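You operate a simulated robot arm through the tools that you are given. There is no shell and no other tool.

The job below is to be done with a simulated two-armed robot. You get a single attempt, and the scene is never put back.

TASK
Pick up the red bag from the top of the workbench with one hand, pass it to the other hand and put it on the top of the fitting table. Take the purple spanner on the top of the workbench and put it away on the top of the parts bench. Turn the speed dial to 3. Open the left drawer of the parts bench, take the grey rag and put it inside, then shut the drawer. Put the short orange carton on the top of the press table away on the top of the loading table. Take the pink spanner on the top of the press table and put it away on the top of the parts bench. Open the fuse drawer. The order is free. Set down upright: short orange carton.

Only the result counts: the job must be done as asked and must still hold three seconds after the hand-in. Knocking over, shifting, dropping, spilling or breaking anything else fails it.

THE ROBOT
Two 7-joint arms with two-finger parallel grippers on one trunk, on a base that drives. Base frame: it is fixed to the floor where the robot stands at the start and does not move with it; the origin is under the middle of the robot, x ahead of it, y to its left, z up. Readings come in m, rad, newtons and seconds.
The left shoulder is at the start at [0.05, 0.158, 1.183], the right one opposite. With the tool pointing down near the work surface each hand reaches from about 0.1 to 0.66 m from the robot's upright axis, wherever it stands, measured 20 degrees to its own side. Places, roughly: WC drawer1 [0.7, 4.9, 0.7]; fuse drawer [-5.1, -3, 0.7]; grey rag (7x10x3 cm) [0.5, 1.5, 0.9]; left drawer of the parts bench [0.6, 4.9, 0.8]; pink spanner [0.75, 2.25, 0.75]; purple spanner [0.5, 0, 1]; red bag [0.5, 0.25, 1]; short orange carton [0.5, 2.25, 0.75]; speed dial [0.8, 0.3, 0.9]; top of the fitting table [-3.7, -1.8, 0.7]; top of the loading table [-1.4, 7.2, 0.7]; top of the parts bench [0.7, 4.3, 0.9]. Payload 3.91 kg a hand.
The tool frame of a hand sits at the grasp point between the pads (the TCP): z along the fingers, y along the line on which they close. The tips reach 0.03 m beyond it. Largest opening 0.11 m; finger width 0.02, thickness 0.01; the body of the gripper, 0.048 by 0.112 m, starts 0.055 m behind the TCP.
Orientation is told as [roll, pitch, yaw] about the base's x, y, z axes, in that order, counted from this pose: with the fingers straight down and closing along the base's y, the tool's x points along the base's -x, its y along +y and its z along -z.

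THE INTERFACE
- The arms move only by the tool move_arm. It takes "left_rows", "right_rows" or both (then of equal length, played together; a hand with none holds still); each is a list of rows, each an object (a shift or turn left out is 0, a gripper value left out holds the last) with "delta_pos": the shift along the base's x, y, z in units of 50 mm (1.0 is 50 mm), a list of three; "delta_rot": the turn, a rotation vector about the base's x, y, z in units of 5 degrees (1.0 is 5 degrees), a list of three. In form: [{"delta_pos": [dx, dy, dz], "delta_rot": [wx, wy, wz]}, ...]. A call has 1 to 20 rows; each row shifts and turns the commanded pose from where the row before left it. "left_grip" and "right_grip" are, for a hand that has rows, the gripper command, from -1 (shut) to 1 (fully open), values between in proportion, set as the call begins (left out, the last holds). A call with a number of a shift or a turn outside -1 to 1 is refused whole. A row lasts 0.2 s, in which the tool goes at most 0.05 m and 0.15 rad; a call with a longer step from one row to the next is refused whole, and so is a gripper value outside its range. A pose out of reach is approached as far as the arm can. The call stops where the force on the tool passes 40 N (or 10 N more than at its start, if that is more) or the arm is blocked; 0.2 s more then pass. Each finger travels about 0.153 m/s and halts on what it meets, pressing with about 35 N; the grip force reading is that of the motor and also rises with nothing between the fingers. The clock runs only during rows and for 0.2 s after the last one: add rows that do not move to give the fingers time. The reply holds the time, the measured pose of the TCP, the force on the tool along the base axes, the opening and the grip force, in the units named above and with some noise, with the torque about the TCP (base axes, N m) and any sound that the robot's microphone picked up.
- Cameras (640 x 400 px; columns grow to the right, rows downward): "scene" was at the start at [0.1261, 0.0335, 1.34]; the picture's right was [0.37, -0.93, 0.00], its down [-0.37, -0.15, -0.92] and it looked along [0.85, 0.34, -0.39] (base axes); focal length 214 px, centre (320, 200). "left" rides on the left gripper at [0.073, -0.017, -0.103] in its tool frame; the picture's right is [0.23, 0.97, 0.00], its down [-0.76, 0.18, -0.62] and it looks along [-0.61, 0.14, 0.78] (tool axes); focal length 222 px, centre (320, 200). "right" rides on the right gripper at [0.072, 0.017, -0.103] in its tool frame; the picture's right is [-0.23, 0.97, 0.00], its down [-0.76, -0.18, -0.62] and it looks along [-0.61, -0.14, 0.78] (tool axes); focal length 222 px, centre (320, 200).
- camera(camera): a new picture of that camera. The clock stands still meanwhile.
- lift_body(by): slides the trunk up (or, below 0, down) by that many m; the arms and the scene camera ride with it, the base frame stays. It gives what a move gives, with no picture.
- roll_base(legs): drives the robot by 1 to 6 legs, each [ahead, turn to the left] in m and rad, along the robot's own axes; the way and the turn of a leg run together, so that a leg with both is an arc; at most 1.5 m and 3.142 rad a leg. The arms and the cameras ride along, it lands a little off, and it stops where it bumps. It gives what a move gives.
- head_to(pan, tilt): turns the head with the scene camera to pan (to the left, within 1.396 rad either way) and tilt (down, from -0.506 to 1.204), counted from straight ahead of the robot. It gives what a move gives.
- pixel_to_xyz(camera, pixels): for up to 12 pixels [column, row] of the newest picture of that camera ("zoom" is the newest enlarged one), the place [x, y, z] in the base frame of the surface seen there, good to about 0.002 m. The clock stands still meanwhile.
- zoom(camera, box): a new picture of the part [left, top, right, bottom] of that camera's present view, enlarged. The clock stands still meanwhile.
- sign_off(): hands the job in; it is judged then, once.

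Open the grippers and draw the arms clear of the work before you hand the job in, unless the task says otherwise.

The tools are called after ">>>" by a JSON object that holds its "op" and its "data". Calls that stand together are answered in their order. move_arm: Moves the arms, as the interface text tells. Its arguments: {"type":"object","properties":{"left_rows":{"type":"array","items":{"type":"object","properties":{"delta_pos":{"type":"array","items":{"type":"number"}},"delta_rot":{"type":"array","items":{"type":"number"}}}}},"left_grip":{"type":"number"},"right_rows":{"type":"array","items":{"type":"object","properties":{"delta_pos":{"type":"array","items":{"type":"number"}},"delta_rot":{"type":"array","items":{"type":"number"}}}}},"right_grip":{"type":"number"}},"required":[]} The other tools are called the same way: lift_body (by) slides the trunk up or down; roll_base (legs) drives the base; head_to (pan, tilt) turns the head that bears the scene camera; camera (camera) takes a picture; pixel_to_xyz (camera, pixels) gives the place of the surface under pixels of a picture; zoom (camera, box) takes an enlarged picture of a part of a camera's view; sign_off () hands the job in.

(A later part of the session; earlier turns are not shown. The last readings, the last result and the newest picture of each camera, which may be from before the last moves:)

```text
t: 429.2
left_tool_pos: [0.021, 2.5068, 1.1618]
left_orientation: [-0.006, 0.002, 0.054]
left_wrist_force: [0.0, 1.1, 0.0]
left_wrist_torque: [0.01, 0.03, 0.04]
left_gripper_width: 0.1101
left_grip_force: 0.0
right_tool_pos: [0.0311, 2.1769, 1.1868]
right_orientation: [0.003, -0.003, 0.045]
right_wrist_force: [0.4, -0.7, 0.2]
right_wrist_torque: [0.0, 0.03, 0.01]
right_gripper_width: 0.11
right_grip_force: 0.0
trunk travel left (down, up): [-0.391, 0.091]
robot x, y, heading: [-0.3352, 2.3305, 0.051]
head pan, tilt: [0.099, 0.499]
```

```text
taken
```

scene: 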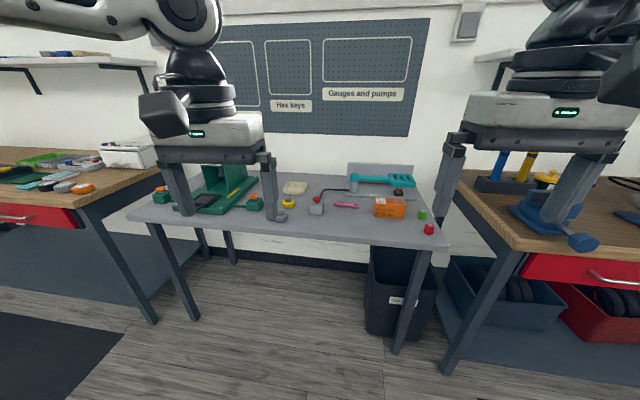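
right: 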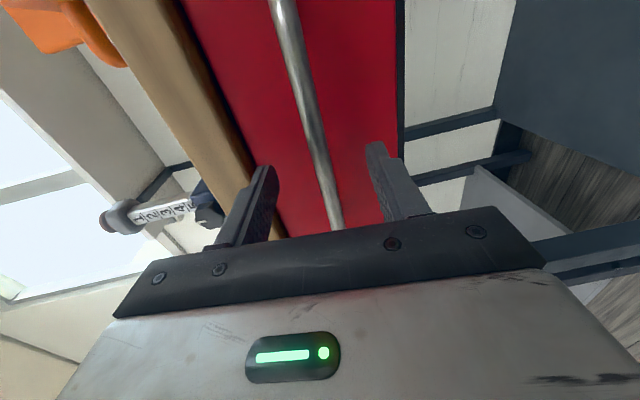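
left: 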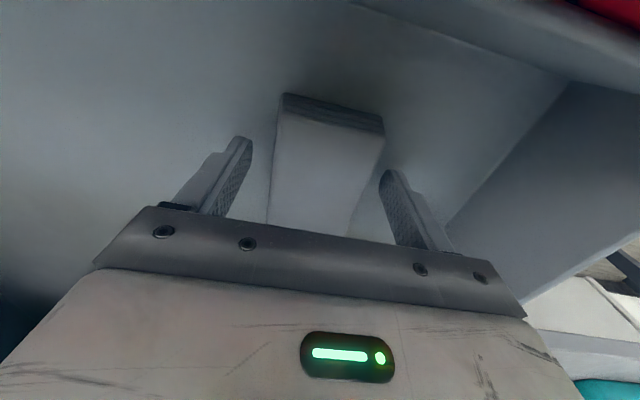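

>>> {"op": "zoom", "data": {"camera": "scene", "box": [260, 150, 460, 250]}}

>>> {"op": "pixel_to_xyz", "data": {"camera": "scene", "pixels": [[389, 200], [376, 205], [403, 208], [389, 216], [346, 206], [336, 204], [357, 207], [316, 208], [320, 235], [430, 230], [288, 203], [380, 182]]}}

```text
3.20 times, centred on (360, 200) of scene
```

zoom: 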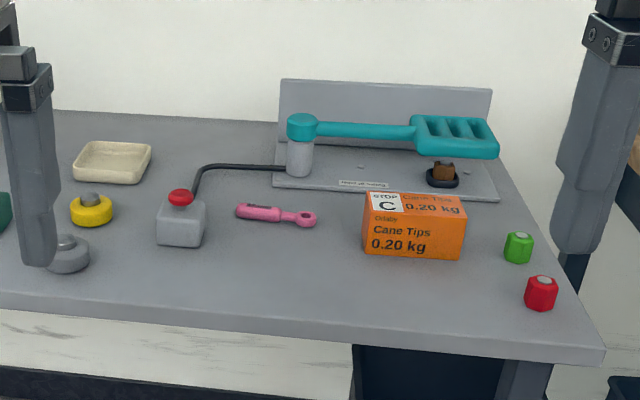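

```text
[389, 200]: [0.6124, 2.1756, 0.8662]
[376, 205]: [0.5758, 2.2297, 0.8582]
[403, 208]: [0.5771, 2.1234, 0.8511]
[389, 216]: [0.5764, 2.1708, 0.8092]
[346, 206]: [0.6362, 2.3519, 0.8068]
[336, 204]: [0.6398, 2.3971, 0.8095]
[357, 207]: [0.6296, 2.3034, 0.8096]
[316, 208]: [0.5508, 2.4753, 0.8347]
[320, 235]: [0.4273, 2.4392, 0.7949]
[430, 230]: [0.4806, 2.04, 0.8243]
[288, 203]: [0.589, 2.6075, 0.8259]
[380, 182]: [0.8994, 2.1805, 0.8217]
```

The carton is at [0.61,2.175] (top z 0.866) and the pink spanner lies along y near [0.635,2.35,0.807]. I'll drive closer and look from above with the right camera.

>>> {"op": "roll_base", "data": {"legs": [[0, -0.05], [0.38, 0]]}}

>>> {"op": "lift_body", "data": {"by": -0.06}}

>>> {"op": "camera", "data": {"camera": "right"}}

>>> {"op": "camera", "data": {"camera": "scene"}}

```text
t: 432.0
left_tool_pos: [0.4034, 2.493, 1.1613]
left_orientation: [-0.007, 0.002, 0.012]
left_wrist_force: [0.1, -0.1, -0.3]
left_wrist_torque: [-0.02, 0.04, 0.02]
left_gripper_width: 0.1103
left_grip_force: 0.0
right_tool_pos: [0.3985, 2.1642, 1.1861]
right_orientation: [0.002, -0.002, 0.002]
right_wrist_force: [-0.1, 0.7, 1.0]
right_wrist_torque: [-0.03, -0.03, 0.01]
right_gripper_width: 0.11
right_grip_force: 0.0
trunk travel left (down, up): [-0.391, 0.091]
robot x, y, heading: [0.0389, 2.3322, 0.012]
head pan, tilt: [0.099, 0.499]
```

```text
t: 433.0
left_tool_pos: [0.4037, 2.4935, 1.1008]
left_orientation: [-0.007, 0.0, 0.013]
left_wrist_force: [-0.8, -0.1, 0.5]
left_wrist_torque: [0.03, 0.01, -0.02]
left_gripper_width: 0.1099
left_grip_force: 0.1
right_tool_pos: [0.398, 2.1646, 1.1277]
right_orientation: [0.002, -0.003, 0.001]
right_wrist_force: [0.2, 0.3, 0.2]
right_wrist_torque: [0.0, -0.02, -0.03]
right_gripper_width: 0.1099
right_grip_force: 0.2
trunk travel left (down, up): [-0.331, 0.151]
robot x, y, heading: [0.0369, 2.3337, 0.013]
head pan, tilt: [0.099, 0.499]
```

```text
taken
```

right: 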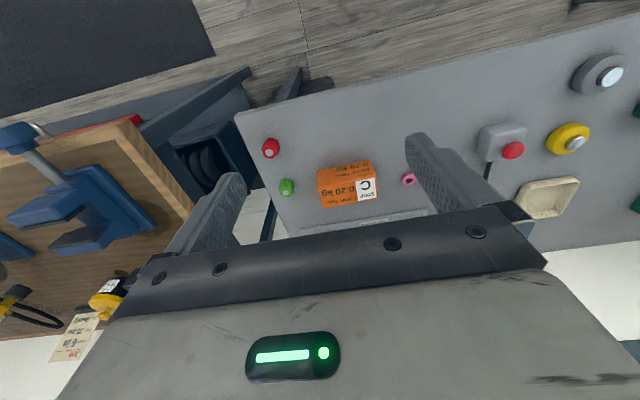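

```text
taken
```

scene: 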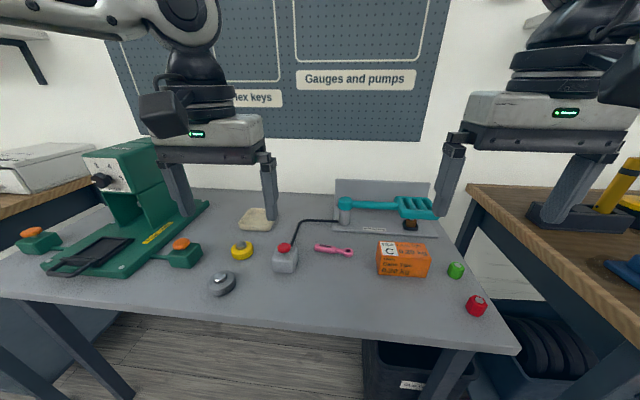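

>>> {"op": "pixel_to_xyz", "data": {"camera": "scene", "pixels": [[378, 243], [426, 247], [376, 272], [424, 277], [382, 255], [402, 250], [318, 247], [350, 253], [333, 249], [360, 205], [415, 207], [400, 225]]}}

>>> {"op": "zoom", "data": {"camera": "scene", "box": [300, 190, 480, 320]}}

```text
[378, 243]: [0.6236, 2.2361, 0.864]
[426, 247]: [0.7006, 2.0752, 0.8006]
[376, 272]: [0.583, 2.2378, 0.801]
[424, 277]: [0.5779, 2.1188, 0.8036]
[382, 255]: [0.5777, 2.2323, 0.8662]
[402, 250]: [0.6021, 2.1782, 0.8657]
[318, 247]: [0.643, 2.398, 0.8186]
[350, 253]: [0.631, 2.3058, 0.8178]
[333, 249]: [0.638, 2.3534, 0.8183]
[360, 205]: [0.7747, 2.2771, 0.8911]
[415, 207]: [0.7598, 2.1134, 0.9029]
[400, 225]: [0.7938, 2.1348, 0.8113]
```

```text
3.08 times, centred on (390, 255) of scene
```

zoom: 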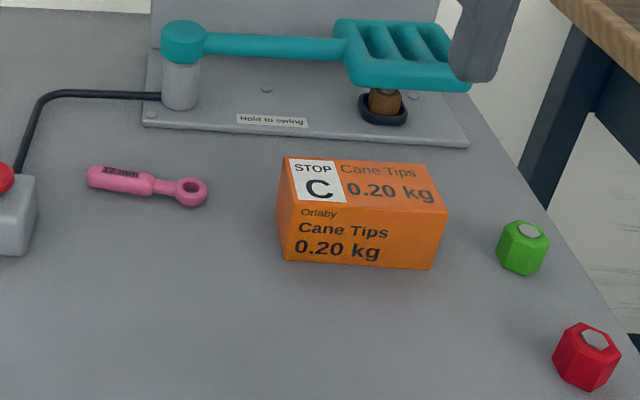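

The carton is about 12 cm wide in y, so it must be gripped across its depth along x. I'll measure its back edge and the teal lever.

>>> {"op": "pixel_to_xyz", "data": {"camera": "zoom", "pixels": [[285, 160], [425, 170], [444, 208], [282, 205], [350, 165], [360, 210], [460, 85], [350, 80], [395, 85], [100, 170], [200, 190], [290, 262]]}}

>>> {"op": "zoom", "data": {"camera": "right", "box": [250, 110, 450, 230]}}

```text
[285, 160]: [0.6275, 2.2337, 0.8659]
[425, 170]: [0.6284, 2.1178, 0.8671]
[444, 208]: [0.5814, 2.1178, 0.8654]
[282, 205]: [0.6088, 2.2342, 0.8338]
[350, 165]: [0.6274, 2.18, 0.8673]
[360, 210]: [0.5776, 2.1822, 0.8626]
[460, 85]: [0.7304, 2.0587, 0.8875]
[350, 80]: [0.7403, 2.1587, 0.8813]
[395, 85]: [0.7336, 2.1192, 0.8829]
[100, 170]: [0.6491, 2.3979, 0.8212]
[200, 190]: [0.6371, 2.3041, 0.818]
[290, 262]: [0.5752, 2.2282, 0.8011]
```

```text
3.20 times, centred on (350, 170) of right
```

zoom: 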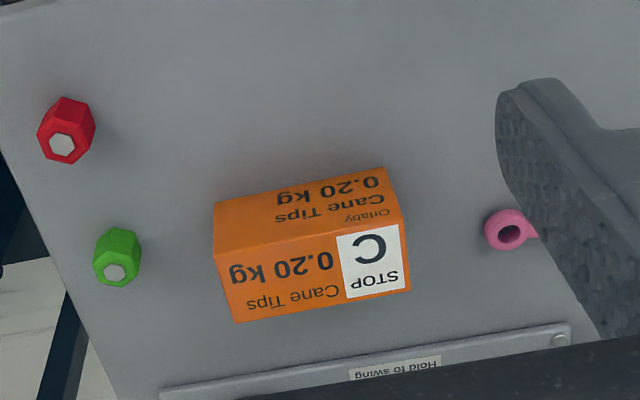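

The carton spans x 0.577–0.630, y 2.118–2.236, z 0.797–0.866. I'll test yawing the right hand −90° here at a safe height.

>>> {"op": "move_arm", "data": {"right_rows": [{"delta_rot": [0, 0, -1]}, {"delta_rot": [0, 0, -1]}, {"delta_rot": [0, 0, -1]}, {"delta_rot": [0, 0, -1]}, {"delta_rot": [0, 0, -1]}, {"delta_rot": [0, 0, -1]}, {"delta_rot": [0, 0, -1]}, {"delta_rot": [0, 0, -1]}, {"delta_rot": [0, 0, -1]}, {"delta_rot": [0, 0, -1]}, {"delta_rot": [0, 0, -1]}, {"delta_rot": [0, 0, -1]}, {"delta_rot": [0, 0, -1]}, {"delta_rot": [0, 0, -1]}, {"delta_rot": [0, 0, -1]}, {"delta_rot": [0, 0, -1]}, {"delta_rot": [0, 0, -1]}, {"delta_rot": [0, 0, -1]}, {}]}}

>>> {"op": "camera", "data": {"camera": "scene"}}

```text
t: 437.0
left_tool_pos: [0.4046, 2.4942, 1.1007]
left_orientation: [-0.008, 0.001, 0.012]
left_wrist_force: [-0.6, 0.0, 0.0]
left_wrist_torque: [0.01, -0.02, 0.02]
left_gripper_width: 0.1098
left_grip_force: 0.0
right_tool_pos: [0.3985, 2.1639, 1.1272]
right_orientation: [0.003, -0.004, -1.568]
right_wrist_force: [0.0, -0.6, 0.1]
right_wrist_torque: [0.0, 0.01, -0.01]
right_gripper_width: 0.11
right_grip_force: 0.3
trunk travel left (down, up): [-0.331, 0.151]
robot x, y, heading: [0.0346, 2.3301, 0.014]
head pan, tilt: [0.099, 0.499]
```

```text
taken
```

scene: 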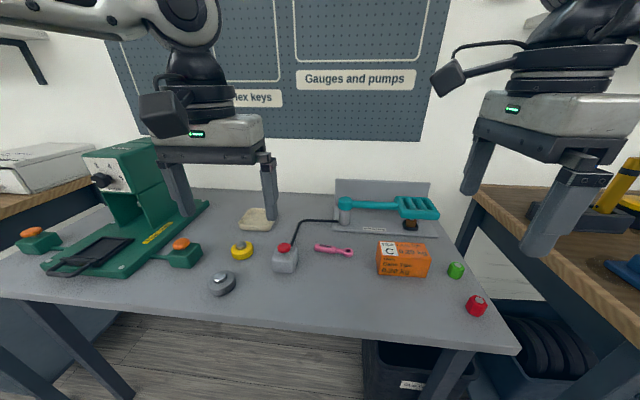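

Yaw −90° is comfortable for the right hand. I'll move it above the carton at [0.604,2.177].

>>> {"op": "move_arm", "data": {"right_rows": [{"delta_pos": [0.8, 0.05, 0]}, {"delta_pos": [0.8, 0.05, 0]}, {"delta_pos": [0.8, 0.05, -0.2]}, {"delta_pos": [0.8, 0.05, -0.4]}, {"delta_pos": [0.8, 0.05, -0.5]}, {"delta_pos": [0.11, 0.0, -0.7]}, {"delta_pos": [0, 0, -0.7]}, {}]}}

>>> {"op": "camera", "data": {"camera": "right"}}

>>> {"op": "camera", "data": {"camera": "scene"}}

```text
t: 438.8
left_tool_pos: [0.4029, 2.4941, 1.1025]
left_orientation: [-0.007, -0.001, 0.013]
left_wrist_force: [-0.1, -0.4, -0.1]
left_wrist_torque: [0.01, -0.01, 0.04]
left_gripper_width: 0.1101
left_grip_force: 0.1
right_tool_pos: [0.6062, 2.1768, 1.0016]
right_orientation: [0.003, -0.001, -1.568]
right_wrist_force: [-0.2, -0.9, 0.6]
right_wrist_torque: [-0.03, -0.02, -0.02]
right_gripper_width: 0.11
right_grip_force: 0.1
trunk travel left (down, up): [-0.331, 0.151]
robot x, y, heading: [0.036, 2.3311, 0.003]
head pan, tilt: [0.099, 0.499]
```

```text
taken
```

right: 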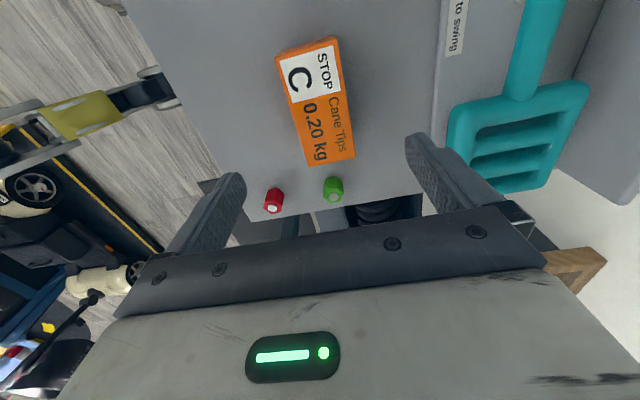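

```text
taken
```

scene: 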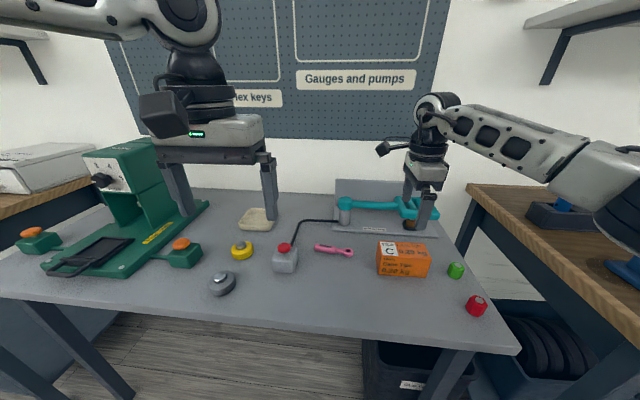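

The right hand is above the carton. I'll verify the carton's corners and the lever distance in this view.

>>> {"op": "pixel_to_xyz", "data": {"camera": "right", "pixels": [[282, 55], [335, 42], [307, 163], [352, 157], [315, 100], [290, 100], [345, 100], [455, 120], [450, 165], [333, 185]]}}

```text
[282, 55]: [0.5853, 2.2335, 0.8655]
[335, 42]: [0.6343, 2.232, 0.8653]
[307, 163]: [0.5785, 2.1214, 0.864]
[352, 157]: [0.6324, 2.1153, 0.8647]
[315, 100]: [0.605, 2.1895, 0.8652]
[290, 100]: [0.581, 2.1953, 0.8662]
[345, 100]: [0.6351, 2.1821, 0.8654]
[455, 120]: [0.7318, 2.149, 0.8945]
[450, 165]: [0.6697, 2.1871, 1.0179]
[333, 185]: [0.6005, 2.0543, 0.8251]
```

The carton is centred at [0.607,2.176], with 6 cm clearance to the lever. I'll descend and grip it.

>>> {"op": "move_arm", "data": {"right_rows": [{"delta_pos": [0.01, -0.01, -0.8]}, {"delta_pos": [0, 0, -0.8]}, {"delta_pos": [0, 0, -0.8]}, {"delta_pos": [0, 0, -0.6]}, {"delta_pos": [0, 0, -0.25]}, {}]}}

>>> {"op": "move_arm", "data": {"right_rows": [{}, {}, {}, {}], "right_grip": -1}}

>>> {"op": "camera", "data": {"camera": "right"}}

```text
t: 440.2
left_tool_pos: [0.4031, 2.4936, 1.1011]
left_orientation: [-0.007, 0.002, 0.012]
left_wrist_force: [0.4, 0.1, -0.4]
left_wrist_torque: [0.0, -0.01, 0.0]
left_gripper_width: 0.11
left_grip_force: 0.1
right_tool_pos: [0.6055, 2.1751, 0.8394]
right_orientation: [0.002, -0.003, -1.568]
right_wrist_force: [-0.1, 0.0, 0.2]
right_wrist_torque: [-0.02, 0.01, -0.03]
right_gripper_width: 0.11
right_grip_force: 0.1
trunk travel left (down, up): [-0.331, 0.151]
robot x, y, heading: [0.0352, 2.3299, 0.008]
head pan, tilt: [0.099, 0.499]
```

```text
t: 441.2
left_tool_pos: [0.4037, 2.4936, 1.1012]
left_orientation: [-0.007, 0.001, 0.011]
left_wrist_force: [-0.1, 0.2, 0.1]
left_wrist_torque: [-0.02, 0.0, -0.01]
left_gripper_width: 0.1102
left_grip_force: 0.1
right_tool_pos: [0.6055, 2.1763, 0.8398]
right_orientation: [0.0, -0.002, -1.57]
right_wrist_force: [-1.8, -0.4, 0.5]
right_wrist_torque: [-0.03, 0.05, 0.02]
right_gripper_width: 0.0598
right_grip_force: 35.2
trunk travel left (down, up): [-0.331, 0.151]
robot x, y, heading: [0.0364, 2.3302, 0.012]
head pan, tilt: [0.099, 0.499]
```

```text
taken
```

right: 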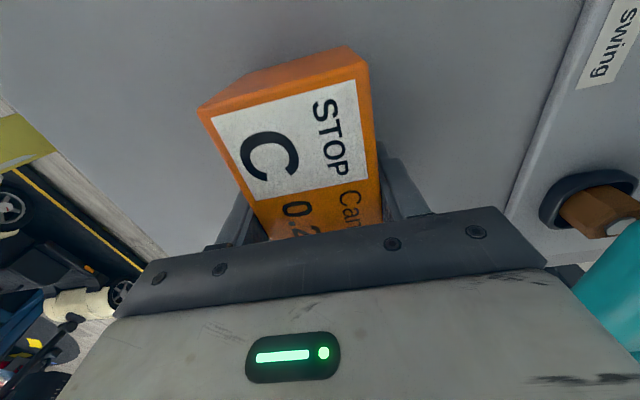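

The carton is gripped at 60 mm with 35 N. I'll lift straight up and pull it back clear.

>>> {"op": "move_arm", "data": {"right_rows": [{"delta_pos": [0, 0, 0.3]}, {"delta_pos": [0, 0, 0.6]}, {"delta_pos": [0, 0, 0.8]}, {"delta_pos": [0, 0, 0.8]}, {"delta_pos": [0, 0, 0.8]}, {"delta_pos": [-0.4, -0.1, 0.7]}, {"delta_pos": [-0.8, -0.2, 0.2]}, {"delta_pos": [-0.8, -0.2, 0]}, {"delta_pos": [-0.8, -0.2, 0]}, {}]}}

>>> {"op": "camera", "data": {"camera": "scene"}}

```text
t: 443.4
left_tool_pos: [0.4033, 2.4931, 1.101]
left_orientation: [-0.006, 0.002, 0.013]
left_wrist_force: [-0.5, -0.2, 0.0]
left_wrist_torque: [0.01, 0.03, -0.01]
left_gripper_width: 0.1099
left_grip_force: 0.1
right_tool_pos: [0.4648, 2.1391, 1.0498]
right_orientation: [0.001, -0.004, -1.567]
right_wrist_force: [-0.3, 0.2, -1.2]
right_wrist_torque: [0.02, 0.0, 0.0]
right_gripper_width: 0.0596
right_grip_force: 35.1
trunk travel left (down, up): [-0.331, 0.151]
robot x, y, heading: [0.0332, 2.3318, 0.009]
head pan, tilt: [0.099, 0.499]
```

```text
taken
```

scene: 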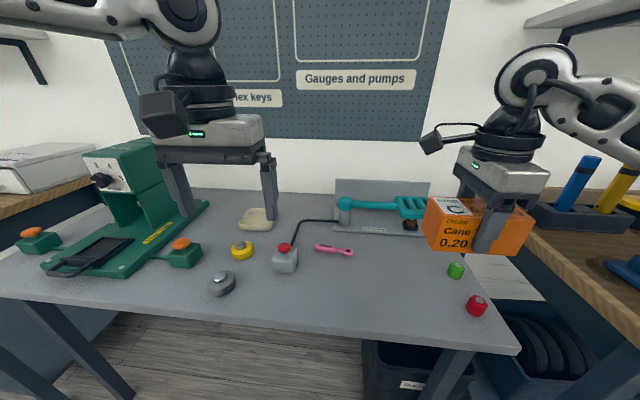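

The carton is up and clear. Now I'll yaw the left hand +82° for the pink spanner.

>>> {"op": "move_arm", "data": {"left_rows": [{"delta_rot": [0, 0, 0.97]}, {"delta_rot": [0, 0, 0.97]}, {"delta_rot": [0, 0, 0.97]}, {"delta_rot": [0, 0, 0.97]}, {"delta_rot": [0, 0, 0.97]}, {"delta_rot": [0, 0, 0.97]}, {"delta_rot": [0, 0, 0.97]}, {"delta_rot": [0, 0, 0.97]}, {"delta_rot": [0, 0, 0.97]}, {"delta_rot": [0, 0, 0.97]}, {"delta_rot": [0, 0, 0.97]}, {"delta_rot": [0, 0, 0.97]}, {"delta_rot": [0, 0, 0.97]}, {"delta_rot": [0, 0, 0.97]}, {"delta_rot": [0, 0, 0.97]}, {"delta_rot": [0, 0, 0.97]}, {"delta_rot": [0, 0, 0.9]}, {}]}}

>>> {"op": "camera", "data": {"camera": "left"}}

```text
t: 447.2
left_tool_pos: [0.4031, 2.4934, 1.1009]
left_orientation: [-0.008, 0.001, 1.443]
left_wrist_force: [0.2, -0.1, 0.3]
left_wrist_torque: [0.0, -0.03, 0.01]
left_gripper_width: 0.1102
left_grip_force: 0.0
right_tool_pos: [0.4645, 2.1383, 1.0496]
right_orientation: [0.003, -0.002, -1.569]
right_wrist_force: [0.0, 0.3, -2.3]
right_wrist_torque: [-0.02, 0.0, -0.02]
right_gripper_width: 0.0601
right_grip_force: 34.8
trunk travel left (down, up): [-0.331, 0.151]
robot x, y, heading: [0.0347, 2.3329, 0.005]
head pan, tilt: [0.099, 0.499]
```

```text
taken
```

left: 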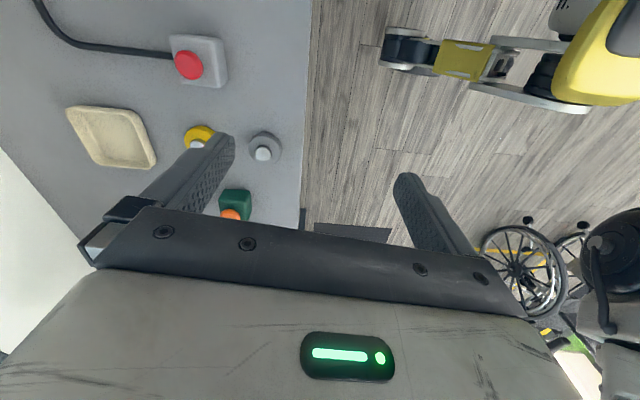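

The left hand is at yaw 83°. I'll shift the right hand with the carton away to the right, then extend the left hand over the pink spanner.

>>> {"op": "move_arm", "data": {"left_rows": [{}, {}, {"delta_pos": [0.6, -0.3, 0]}, {"delta_pos": [0.7, -0.4, 0]}, {"delta_pos": [0.7, -0.45, 0]}, {"delta_pos": [0.7, -0.45, -0.2]}, {"delta_pos": [0.7, -0.45, -0.4]}, {"delta_pos": [0.7, -0.45, -0.4]}, {"delta_pos": [0.5, -0.3, -0.4]}, {}], "right_rows": [{"delta_pos": [-0.4, -0.5, 0]}, {"delta_pos": [-0.4, -0.5, 0]}, {"delta_pos": [-0.4, -0.5, 0]}, {"delta_pos": [-0.2, -0.2, 0]}, {}, {}, {}, {}, {}, {}]}}

>>> {"op": "camera", "data": {"camera": "left"}}

>>> {"op": "camera", "data": {"camera": "scene"}}

```text
t: 449.4
left_tool_pos: [0.5082, 2.4811, 1.012]
left_orientation: [-0.009, 0.001, 1.446]
left_wrist_force: [0.7, -0.5, -0.3]
left_wrist_torque: [-0.01, 0.0, -0.01]
left_gripper_width: 0.1097
left_grip_force: 0.0
left hand out of reach, approached as far as the arm can: row 4, 5, 6, 7, 8, 9
right_tool_pos: [0.3948, 2.0567, 1.0506]
right_orientation: [0.001, -0.002, -1.569]
right_wrist_force: [0.7, -0.5, -1.0]
right_wrist_torque: [-0.02, 0.04, -0.03]
right_gripper_width: 0.0597
right_grip_force: 35.0
trunk travel left (down, up): [-0.331, 0.151]
robot x, y, heading: [0.0354, 2.33, 0.012]
head pan, tilt: [0.099, 0.499]
```

```text
taken
```

left: 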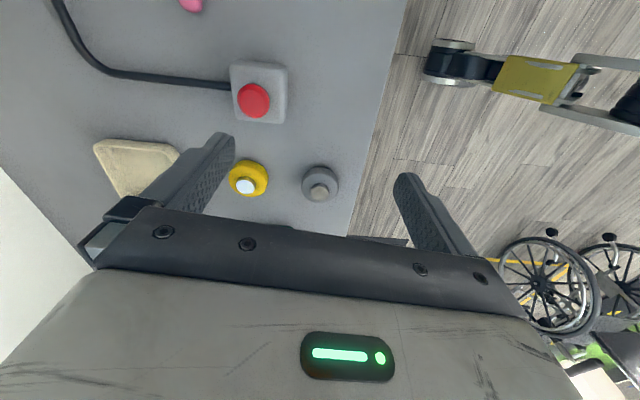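

```text
taken
```

scene: 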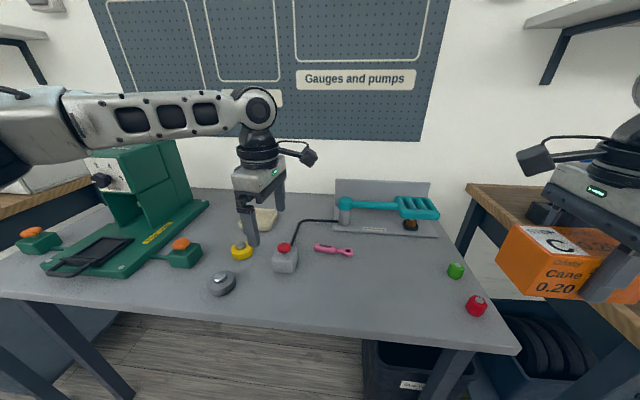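

The left arm can't cross that far. I'll lift it slightly and shift the base about 14 cm to the right with a small S-turn so the spanner is in front of the left shoulder.

>>> {"op": "move_arm", "data": {"left_rows": [{"delta_pos": [-0.5, 0.1, 0.5]}, {"delta_pos": [-0.5, 0.1, 0.5]}, {"delta_pos": [-0.5, 0, 0.4]}, {}]}}

>>> {"op": "roll_base", "data": {"legs": [[-0.36, 0], [0, -0.4], [0.38, 0], [0, 0.4]]}}

>>> {"op": "camera", "data": {"camera": "scene"}}

```text
t: 450.4
left_tool_pos: [0.4345, 2.4908, 1.0801]
left_orientation: [-0.007, 0.003, 1.446]
left_wrist_force: [1.0, 0.9, -0.2]
left_wrist_torque: [0.0, -0.03, 0.02]
left_gripper_width: 0.11
left_grip_force: 0.1
right_tool_pos: [0.3954, 2.0568, 1.0509]
right_orientation: [0.003, -0.003, -1.568]
right_wrist_force: [-0.8, 0.0, -2.2]
right_wrist_torque: [0.02, 0.02, -0.03]
right_gripper_width: 0.0595
right_grip_force: 35.3
trunk travel left (down, up): [-0.331, 0.151]
robot x, y, heading: [0.037, 2.3313, 0.009]
head pan, tilt: [0.099, 0.499]
```

```text
t: 457.2
left_tool_pos: [0.429, 2.3478, 1.079]
left_orientation: [-0.007, 0.001, 1.454]
left_wrist_force: [-0.4, 0.6, -0.3]
left_wrist_torque: [-0.02, -0.02, 0.0]
left_gripper_width: 0.1099
left_grip_force: 0.0
right_tool_pos: [0.3926, 1.9122, 1.0501]
right_orientation: [0.001, -0.004, -1.559]
right_wrist_force: [0.2, 0.0, -2.5]
right_wrist_torque: [0.0, -0.01, -0.01]
right_gripper_width: 0.0599
right_grip_force: 34.8
trunk travel left (down, up): [-0.331, 0.151]
robot x, y, heading: [0.0326, 2.1834, 0.024]
head pan, tilt: [0.099, 0.499]
```

```text
taken
```

scene: 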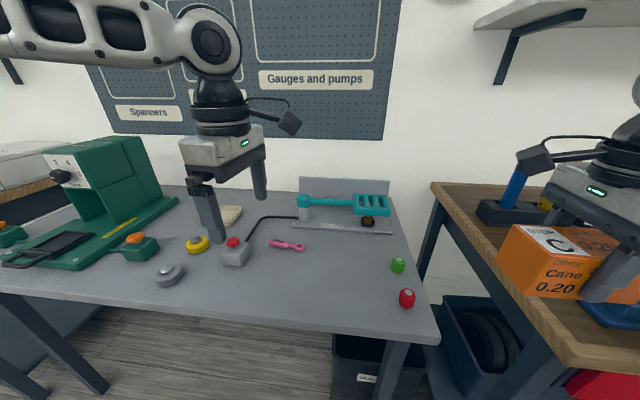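

The left hand is in line with the spanner. I'll extend forward and hover above it.

>>> {"op": "move_arm", "data": {"left_rows": [{"delta_pos": [0.8, 0, 0]}, {"delta_pos": [0.8, 0, 0]}, {"delta_pos": [0.8, 0, -0.2]}, {"delta_pos": [0.8, 0.03, -0.4]}, {"delta_pos": [0.8, 0.03, -0.5]}, {"delta_pos": [0.15, 0, -0.6]}, {}], "left_grip": 0.2}}

>>> {"op": "camera", "data": {"camera": "left"}}

>>> {"op": "camera", "data": {"camera": "scene"}}

```text
t: 458.8
left_tool_pos: [0.5595, 2.4034, 0.985]
left_orientation: [-0.008, 0.002, 1.455]
left_wrist_force: [-0.3, -0.8, -1.1]
left_wrist_torque: [-0.02, -0.03, -0.02]
left_gripper_width: 0.0663
left_grip_force: 0.0
left hand out of reach, approached as far as the arm can: row 2, 3, 4, 5, 6
right_tool_pos: [0.393, 1.912, 1.0489]
right_orientation: [0.004, -0.004, -1.562]
right_wrist_force: [-0.1, 0.1, -2.3]
right_wrist_torque: [0.01, 0.0, -0.03]
right_gripper_width: 0.0596
right_grip_force: 35.3
trunk travel left (down, up): [-0.331, 0.151]
robot x, y, heading: [0.0265, 2.1811, 0.018]
head pan, tilt: [0.099, 0.499]
```

```text
taken
```

left: 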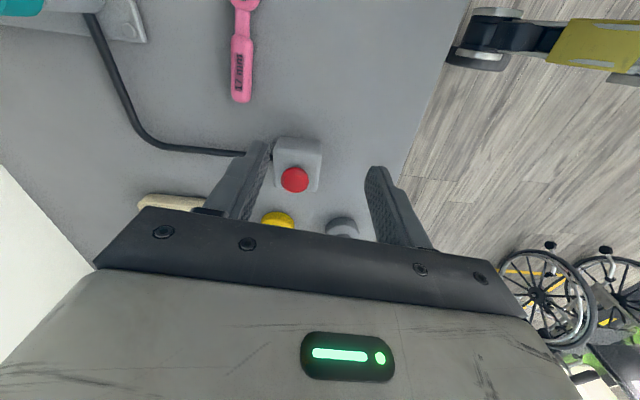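

```text
taken
```

scene: 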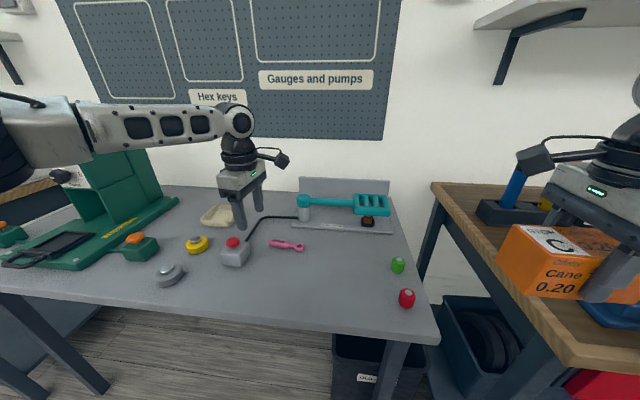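

The left forearm is passing near the green press. I'll check that clearance.

>>> {"op": "pixel_to_xyz", "data": {"camera": "scene", "pixels": [[150, 145], [100, 145], [60, 130], [130, 165], [90, 160], [110, 180], [70, 170], [150, 110], [272, 242], [300, 246]]}}

```text
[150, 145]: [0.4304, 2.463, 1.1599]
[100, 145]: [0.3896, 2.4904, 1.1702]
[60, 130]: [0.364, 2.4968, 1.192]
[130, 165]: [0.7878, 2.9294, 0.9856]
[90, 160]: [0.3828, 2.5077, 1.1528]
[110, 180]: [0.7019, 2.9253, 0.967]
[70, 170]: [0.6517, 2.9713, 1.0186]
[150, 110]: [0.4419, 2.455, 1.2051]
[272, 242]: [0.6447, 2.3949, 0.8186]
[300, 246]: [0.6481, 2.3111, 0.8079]
```

The arm itself is clear, but both arms seem to prefer negative yaw. I'll retract the left hand and rotate it to −97°, which is the same grasp line flipped by 180°.

>>> {"op": "move_arm", "data": {"left_rows": [{"delta_pos": [-0.7, -0.2, 0.4]}, {"delta_pos": [-0.7, -0.2, 0.4]}, {"delta_pos": [-0.7, -0.2, 0.4]}, {"delta_pos": [-0.6, -0.1, 0.4], "delta_rot": [0, 0, -1]}, {"delta_rot": [0, 0, -1]}, {"delta_rot": [0, 0, -1]}, {"delta_rot": [0, 0, -1]}, {"delta_rot": [0, 0, -1]}, {"delta_rot": [0, 0, -1]}, {"delta_rot": [0, 0, -1]}, {"delta_rot": [0, 0, -1]}, {"delta_rot": [0, 0, -1]}, {"delta_rot": [0, 0, -1]}, {"delta_rot": [0, 0, -1]}, {"delta_rot": [0, 0, -1]}, {"delta_rot": [0, 0, -1]}, {"delta_rot": [0, 0, -1]}, {"delta_rot": [0, 0, -1]}, {"delta_rot": [0, 0, -1]}]}}

>>> {"op": "move_arm", "data": {"left_rows": [{"delta_rot": [0, 0, -1]}, {"delta_rot": [0, 0, -1]}, {"delta_rot": [0, 0, -1]}, {"delta_rot": [0, 0, -1]}, {"delta_rot": [0, 0, -1]}, {"delta_rot": [0, 0, -1]}, {"delta_rot": [0, 0, -1]}, {"delta_rot": [0, 0, -1]}, {"delta_rot": [0, 0, -1]}, {"delta_rot": [0, 0, -1]}, {"delta_rot": [0, 0, -1]}, {"delta_rot": [0, 0, -1]}, {"delta_rot": [0, 0, -1]}, {"delta_rot": [0, 0, -1]}, {"delta_rot": [0, 0, -1]}, {"delta_rot": [0, 0, -1]}, {"delta_rot": [0, 0, -1]}, {"delta_rot": [0, 0, -1]}, {"delta_rot": [0, 0, -1]}, {"delta_rot": [0, 0, -1]}]}}

>>> {"op": "camera", "data": {"camera": "scene"}}

```text
t: 462.8
left_tool_pos: [0.4238, 2.3667, 1.0646]
left_orientation: [-0.007, 0.001, 0.057]
left_wrist_force: [-0.6, -1.2, 0.4]
left_wrist_torque: [-0.07, 0.02, -0.05]
left_gripper_width: 0.0658
left_grip_force: 0.0
right_tool_pos: [0.3924, 1.9113, 1.0499]
right_orientation: [0.002, -0.003, -1.561]
right_wrist_force: [0.0, 0.6, -1.7]
right_wrist_torque: [0.02, 0.03, -0.01]
right_gripper_width: 0.0599
right_grip_force: 35.2
trunk travel left (down, up): [-0.331, 0.151]
robot x, y, heading: [0.0306, 2.1836, 0.023]
head pan, tilt: [0.099, 0.499]
```

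```text
t: 467.0
left_tool_pos: [0.4245, 2.3678, 1.0636]
left_orientation: [-0.008, 0.001, -1.689]
left_wrist_force: [-0.5, 0.2, 0.7]
left_wrist_torque: [0.0, 0.0, -0.03]
left_gripper_width: 0.0658
left_grip_force: 0.1
right_tool_pos: [0.3939, 1.912, 1.0503]
right_orientation: [0.002, -0.003, -1.561]
right_wrist_force: [-0.3, -0.5, -2.5]
right_wrist_torque: [0.02, 0.0, -0.03]
right_gripper_width: 0.0599
right_grip_force: 34.9
trunk travel left (down, up): [-0.331, 0.151]
robot x, y, heading: [0.0304, 2.1814, 0.023]
head pan, tilt: [0.099, 0.499]
```

```text
taken
```

scene: 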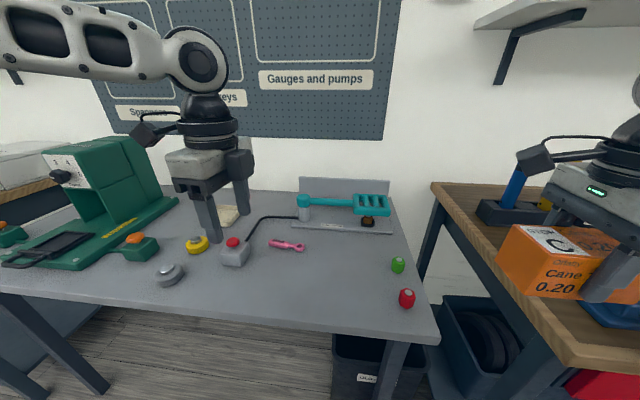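

Yaw −97° was reached cleanly. I'll extend toward the spanner again.

>>> {"op": "move_arm", "data": {"left_rows": [{"delta_pos": [0.8, -0.06, 0]}, {"delta_pos": [0.8, -0.06, 0]}, {"delta_pos": [0.8, -0.06, -0.2]}, {"delta_pos": [0.8, -0.06, -0.3]}, {"delta_pos": [0.8, -0.06, -0.4]}, {"delta_pos": [0.25, 0, -0.4]}, {}]}}

>>> {"op": "camera", "data": {"camera": "left"}}

>>> {"op": "camera", "data": {"camera": "scene"}}

```text
t: 468.6
left_tool_pos: [0.5602, 2.4098, 0.9896]
left_orientation: [-0.008, 0.001, -1.687]
left_wrist_force: [0.4, 0.0, -0.6]
left_wrist_torque: [0.0, -0.02, -0.03]
left_gripper_width: 0.0661
left_grip_force: 0.0
left hand out of reach, approached as far as the arm can: row 3, 4, 5, 6
right_tool_pos: [0.3926, 1.9112, 1.0502]
right_orientation: [0.003, -0.004, -1.562]
right_wrist_force: [-0.2, 0.2, -2.3]
right_wrist_torque: [0.02, 0.01, 0.01]
right_gripper_width: 0.0597
right_grip_force: 35.0
trunk travel left (down, up): [-0.331, 0.151]
robot x, y, heading: [0.0299, 2.1827, 0.024]
head pan, tilt: [0.099, 0.499]
```

```text
taken
```

left: 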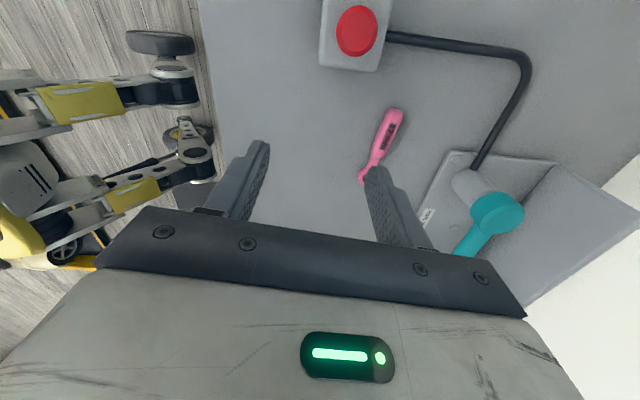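

```text
taken
```

scene: 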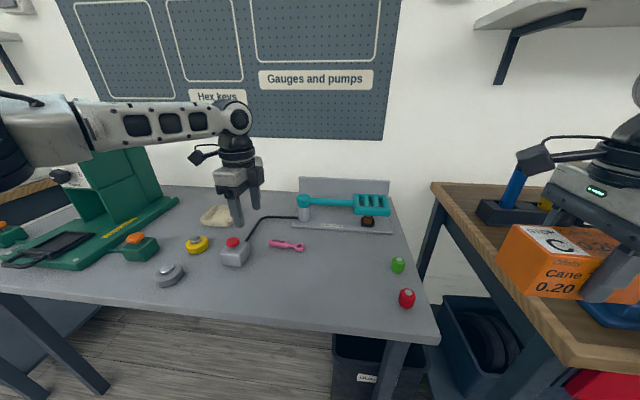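

The limit is the same spot regardless of yaw, so I'll reposition the base to bring the spanner into the region the left hand can reach (about 0.53 m ahead, 0.23 m left).

>>> {"op": "move_arm", "data": {"left_rows": [{"delta_pos": [-0.4, 0, 0.6]}, {"delta_pos": [-0.4, 0, 0.6]}, {"delta_pos": [-0.4, 0, 0.2]}, {}]}}

>>> {"op": "roll_base", "data": {"legs": [[-0.3, 0], [0, -0.23], [0.36, 0], [0, 0.21]]}}

>>> {"op": "camera", "data": {"camera": "left"}}

```text
t: 469.6
left_tool_pos: [0.4986, 2.4067, 1.0622]
left_orientation: [-0.009, 0.002, -1.686]
left_wrist_force: [0.0, -0.4, 0.0]
left_wrist_torque: [0.01, -0.03, -0.01]
left_gripper_width: 0.0661
left_grip_force: 0.0
right_tool_pos: [0.3923, 1.9116, 1.0512]
right_orientation: [0.004, -0.004, -1.559]
right_wrist_force: [-0.9, -0.2, -1.4]
right_wrist_torque: [0.02, 0.01, -0.02]
right_gripper_width: 0.0598
right_grip_force: 35.2
trunk travel left (down, up): [-0.331, 0.151]
robot x, y, heading: [0.0295, 2.1839, 0.017]
head pan, tilt: [0.099, 0.499]
```

```text
t: 475.1
left_tool_pos: [0.5627, 2.3205, 1.0612]
left_orientation: [-0.008, 0.0, -1.703]
left_wrist_force: [0.7, 0.2, 0.3]
left_wrist_torque: [0.0, 0.02, 0.02]
left_gripper_width: 0.0659
left_grip_force: 0.0
right_tool_pos: [0.4494, 1.828, 1.0501]
right_orientation: [0.001, -0.004, -1.574]
right_wrist_force: [-0.7, -0.2, -2.2]
right_wrist_torque: [0.0, -0.03, 0.0]
right_gripper_width: 0.0598
right_grip_force: 34.6
trunk travel left (down, up): [-0.331, 0.151]
robot x, y, heading: [0.0909, 2.1024, 0.002]
head pan, tilt: [0.099, 0.499]
```

```text
taken
```

left: 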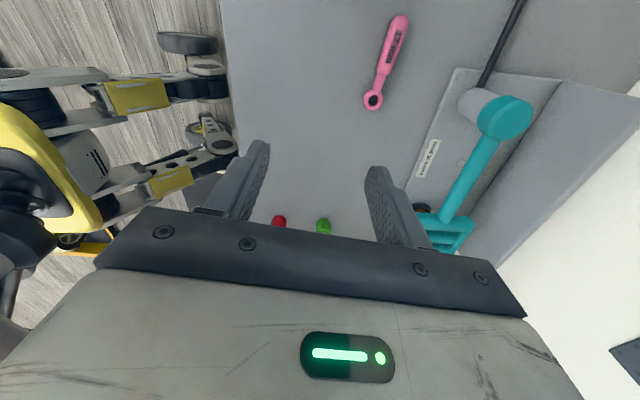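

The spanner is in view at (388,60). I'll measure its line.

>>> {"op": "zoom", "data": {"camera": "left", "box": [340, 0, 440, 120]}}

>>> {"op": "pixel_to_xyz", "data": {"camera": "left", "pixels": [[400, 22], [397, 35], [393, 48], [389, 60], [385, 73], [381, 85], [375, 100], [384, 48], [402, 48]]}}

```text
3.33 times, centred on (390, 60) of left
```

zoom: 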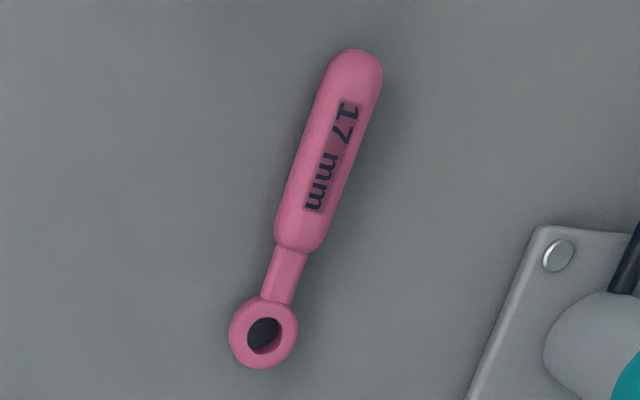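

```text
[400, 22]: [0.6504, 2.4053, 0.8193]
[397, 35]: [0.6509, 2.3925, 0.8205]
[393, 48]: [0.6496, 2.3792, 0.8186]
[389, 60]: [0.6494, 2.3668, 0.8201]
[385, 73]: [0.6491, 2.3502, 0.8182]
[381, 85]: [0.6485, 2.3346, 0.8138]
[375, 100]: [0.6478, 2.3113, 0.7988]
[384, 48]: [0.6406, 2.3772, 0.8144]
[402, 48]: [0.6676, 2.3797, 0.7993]
```

The spanner lies almost exactly along y at x≈0.6495, with its handle centred at y≈2.373. I'll correct the yaw and move over it.

>>> {"op": "move_arm", "data": {"left_rows": [{"delta_rot": [0, 0, 0.62], "delta_pos": [0.4, 0.3, 0]}, {"delta_rot": [0, 0, 0.62], "delta_pos": [0.4, 0.3, -0.2]}, {"delta_pos": [0.4, 0.25, -0.4]}, {"delta_pos": [0.4, 0.1, -0.6]}, {"delta_pos": [0.14, 0.08, -0.6]}, {"delta_pos": [0, 0, -0.6]}, {}]}}

>>> {"op": "camera", "data": {"camera": "left"}}

>>> {"op": "camera", "data": {"camera": "scene"}}

```text
t: 476.7
left_tool_pos: [0.6453, 2.3737, 0.9423]
left_orientation: [-0.006, 0.001, -1.592]
left_wrist_force: [0.4, 0.3, 0.3]
left_wrist_torque: [-0.01, 0.03, 0.01]
left_gripper_width: 0.0659
left_grip_force: 0.1
left hand out of reach, approached as far as the arm can: row 6
right_tool_pos: [0.4484, 1.8254, 1.0502]
right_orientation: [0.002, -0.003, -1.574]
right_wrist_force: [0.2, 0.1, -2.0]
right_wrist_torque: [0.0, 0.0, 0.02]
right_gripper_width: 0.0594
right_grip_force: 34.7
trunk travel left (down, up): [-0.331, 0.151]
robot x, y, heading: [0.0915, 2.1048, 0.003]
head pan, tilt: [0.099, 0.499]
```

```text
taken
```

left: 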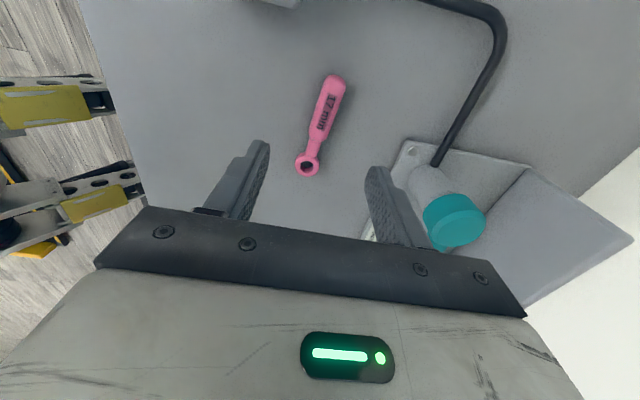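

```text
taken
```

scene: 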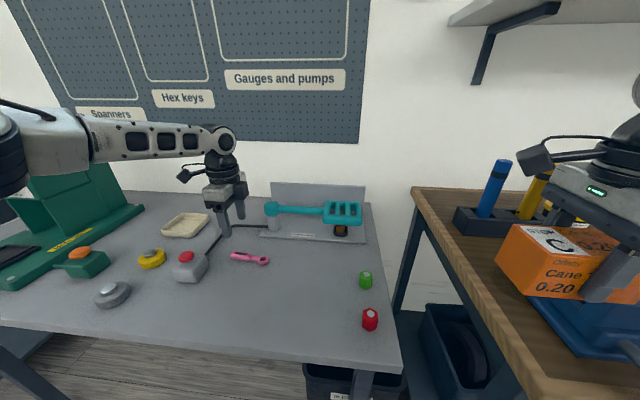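

The left hand is above the spanner at z=0.942 but can't go lower by arm alone. I'll raise the right hand with the carton first, then lower the trunk.

>>> {"op": "move_arm", "data": {"right_rows": [{"delta_pos": [0, 0, 0.7]}, {"delta_pos": [0, 0, 0.7]}, {"delta_pos": [0, 0, 0.7]}, {"delta_pos": [0, 0, 0.5]}, {}], "left_rows": [{"delta_pos": [0.05, 0, 0]}, {}, {}, {}, {}]}}

>>> {"op": "lift_body", "data": {"by": -0.06}}

>>> {"op": "camera", "data": {"camera": "left"}}

>>> {"op": "pixel_to_xyz", "data": {"camera": "left", "pixels": [[325, 110], [320, 130], [330, 90], [310, 150], [250, 160], [375, 185]]}}

```text
t: 477.9
left_tool_pos: [0.6456, 2.3753, 0.9438]
left_orientation: [-0.007, 0.0, -1.594]
left_wrist_force: [-0.2, 0.3, -0.2]
left_wrist_torque: [-0.01, -0.01, 0.02]
left_gripper_width: 0.0658
left_grip_force: 0.1
right_tool_pos: [0.4482, 1.826, 1.18]
right_orientation: [0.002, -0.004, -1.575]
right_wrist_force: [0.5, 0.3, -1.6]
right_wrist_torque: [-0.05, -0.03, 0.02]
right_gripper_width: 0.06
right_grip_force: 34.9
trunk travel left (down, up): [-0.331, 0.151]
robot x, y, heading: [0.0916, 2.1015, 0.001]
head pan, tilt: [0.099, 0.499]
```

```text
t: 478.9
left_tool_pos: [0.6438, 2.3744, 0.8826]
left_orientation: [-0.006, -0.002, -1.592]
left_wrist_force: [-0.9, 0.5, 0.2]
left_wrist_torque: [-0.02, 0.03, -0.03]
left_gripper_width: 0.066
left_grip_force: 0.0
right_tool_pos: [0.4481, 1.8276, 1.1182]
right_orientation: [0.001, -0.004, -1.574]
right_wrist_force: [-0.5, -0.9, -1.4]
right_wrist_torque: [0.05, -0.01, 0.02]
right_gripper_width: 0.0598
right_grip_force: 34.9
trunk travel left (down, up): [-0.271, 0.211]
robot x, y, heading: [0.0919, 2.1032, 0.01]
head pan, tilt: [0.099, 0.499]
```

```text
taken
```

left: 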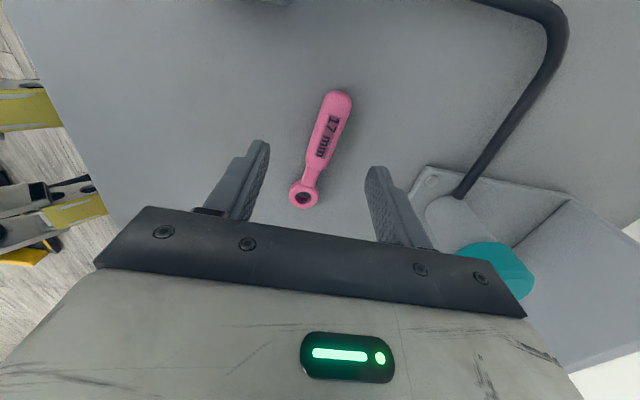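

```text
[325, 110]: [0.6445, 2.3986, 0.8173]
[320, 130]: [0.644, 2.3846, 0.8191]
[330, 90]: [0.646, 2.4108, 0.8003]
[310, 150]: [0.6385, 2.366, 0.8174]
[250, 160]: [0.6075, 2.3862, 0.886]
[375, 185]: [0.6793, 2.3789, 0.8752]
```

The handle is between the fingers with margin. I'll lower another 4.9 cm so the tips are just above the table, then close.

>>> {"op": "lift_body", "data": {"by": -0.048}}

>>> {"op": "move_arm", "data": {"left_rows": [{}, {}, {}, {}], "left_grip": -1}}

>>> {"op": "camera", "data": {"camera": "left"}}

```text
t: 479.8
left_tool_pos: [0.6448, 2.3746, 0.8367]
left_orientation: [-0.005, 0.0, -1.593]
left_wrist_force: [0.3, -0.8, 0.4]
left_wrist_torque: [0.01, 0.0, -0.02]
left_gripper_width: 0.0659
left_grip_force: 0.0
right_tool_pos: [0.448, 1.8267, 1.0714]
right_orientation: [0.001, -0.004, -1.576]
right_wrist_force: [0.1, -0.2, -2.1]
right_wrist_torque: [0.0, -0.01, -0.02]
right_gripper_width: 0.0596
right_grip_force: 35.1
trunk travel left (down, up): [-0.223, 0.259]
robot x, y, heading: [0.0928, 2.105, 0.004]
head pan, tilt: [0.099, 0.499]
```

```text
t: 480.8
left_tool_pos: [0.6466, 2.3753, 0.8364]
left_orientation: [-0.003, -0.001, -1.594]
left_wrist_force: [1.7, 0.8, 2.3]
left_wrist_torque: [-0.04, -0.04, -0.01]
left_gripper_width: 0.0209
left_grip_force: 34.8
right_tool_pos: [0.4475, 1.8274, 1.0712]
right_orientation: [0.001, -0.003, -1.576]
right_wrist_force: [-0.6, -0.2, -0.8]
right_wrist_torque: [0.02, 0.01, 0.0]
right_gripper_width: 0.0597
right_grip_force: 34.7
trunk travel left (down, up): [-0.223, 0.259]
robot x, y, heading: [0.0933, 2.1004, 0.011]
head pan, tilt: [0.099, 0.499]
```

```text
taken
```

left: 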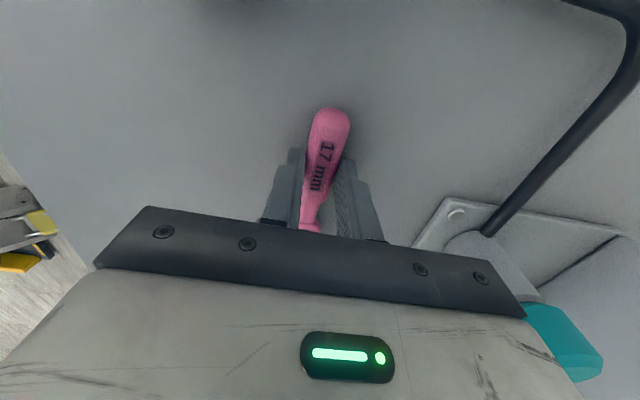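

The pink spanner is gripped at 20.9 mm. I'll lift with the trunk, then raise and retract the left hand.

>>> {"op": "lift_body", "data": {"by": 0.12}}

>>> {"op": "move_arm", "data": {"left_rows": [{"delta_pos": [0, 0, 0.6]}, {"delta_pos": [-0.5, 0, 0.6]}, {"delta_pos": [-0.8, 0, 0.4]}, {"delta_pos": [-0.8, 0, 0.3]}, {"delta_pos": [-0.8, 0, 0]}, {"delta_pos": [-0.8, 0, 0]}, {}]}}

>>> {"op": "camera", "data": {"camera": "scene"}}

```text
t: 482.3
left_tool_pos: [0.6438, 2.3745, 0.9551]
left_orientation: [-0.007, 0.001, -1.592]
left_wrist_force: [0.8, 0.1, -1.3]
left_wrist_torque: [0.03, 0.03, 0.02]
left_gripper_width: 0.0209
left_grip_force: 35.3
right_tool_pos: [0.4484, 1.8287, 1.1915]
right_orientation: [0.001, -0.001, -1.574]
right_wrist_force: [0.4, 0.4, -2.4]
right_wrist_torque: [0.0, -0.02, 0.01]
right_gripper_width: 0.06
right_grip_force: 35.2
trunk travel left (down, up): [-0.343, 0.139]
robot x, y, heading: [0.0927, 2.1057, 0.005]
head pan, tilt: [0.099, 0.499]
```

```text
t: 483.9
left_tool_pos: [0.4602, 2.376, 1.05]
left_orientation: [-0.007, 0.0, -1.592]
left_wrist_force: [-0.2, -0.3, -1.2]
left_wrist_torque: [0.02, 0.02, 0.03]
left_gripper_width: 0.0209
left_grip_force: 34.8
right_tool_pos: [0.4491, 1.8275, 1.191]
right_orientation: [0.002, -0.004, -1.575]
right_wrist_force: [0.1, -0.2, -2.1]
right_wrist_torque: [-0.04, -0.01, 0.01]
right_gripper_width: 0.0598
right_grip_force: 35.4
trunk travel left (down, up): [-0.343, 0.139]
robot x, y, heading: [0.0949, 2.1045, 0.006]
head pan, tilt: [0.099, 0.499]
```

```text
taken
```

scene: 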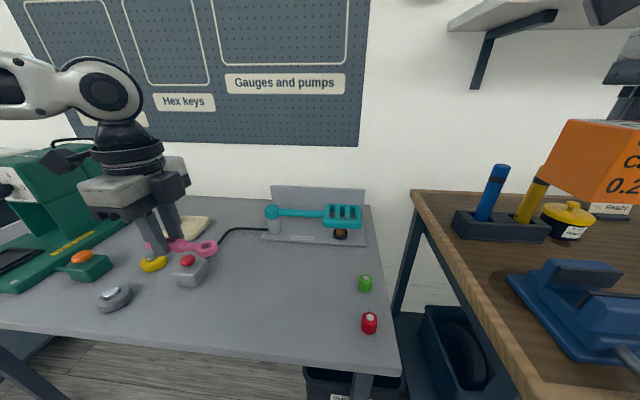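

Both items are held. I'll back off and drive to the parts bench to put the pink spanner down.

>>> {"op": "roll_base", "data": {"legs": [[-0.45, 0], [0, 1.565], [1.0, 0], [1.02, 0], [0, -1.57]]}}

>>> {"op": "head_to", "data": {"pan": 0.2, "tilt": 0.5}}

>>> {"op": "camera", "data": {"camera": "scene"}}

```text
t: 503.9
left_tool_pos: [0.0296, 4.3856, 1.0502]
left_orientation: [-0.007, 0.0, -1.62]
left_wrist_force: [0.2, 0.6, -1.4]
left_wrist_torque: [0.01, -0.03, -0.01]
left_gripper_width: 0.0212
left_grip_force: 35.0
right_tool_pos: [0.0044, 3.8371, 1.1911]
right_orientation: [0.002, -0.004, -1.599]
right_wrist_force: [-0.2, 1.2, -2.1]
right_wrist_torque: [0.0, -0.01, -0.03]
right_gripper_width: 0.0598
right_grip_force: 34.7
trunk travel left (down, up): [-0.343, 0.139]
robot x, y, heading: [-0.3431, 4.1251, -0.016]
head pan, tilt: [0.099, 0.499]
```

```text
t: 504.6
left_tool_pos: [0.0285, 4.3842, 1.0503]
left_orientation: [-0.008, 0.001, -1.62]
left_wrist_force: [-0.1, 0.7, -1.9]
left_wrist_torque: [-0.01, 0.0, 0.02]
left_gripper_width: 0.0212
left_grip_force: 35.4
right_tool_pos: [0.0054, 3.8365, 1.1911]
right_orientation: [0.001, -0.005, -1.6]
right_wrist_force: [0.6, 0.7, -1.8]
right_wrist_torque: [0.0, 0.03, 0.02]
right_gripper_width: 0.06
right_grip_force: 34.7
trunk travel left (down, up): [-0.343, 0.139]
robot x, y, heading: [-0.3465, 4.1242, -0.021]
head pan, tilt: [0.201, 0.499]
```

```text
taken
```

scene: 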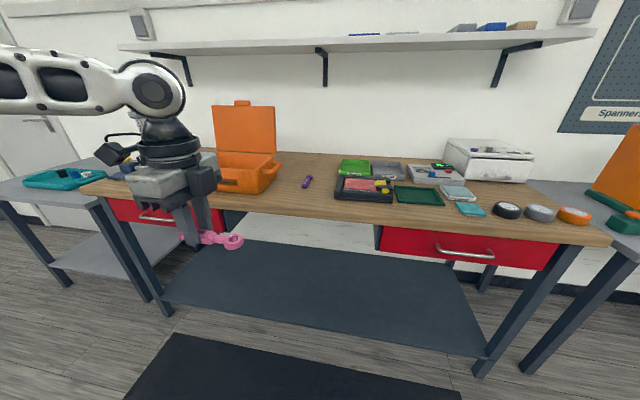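

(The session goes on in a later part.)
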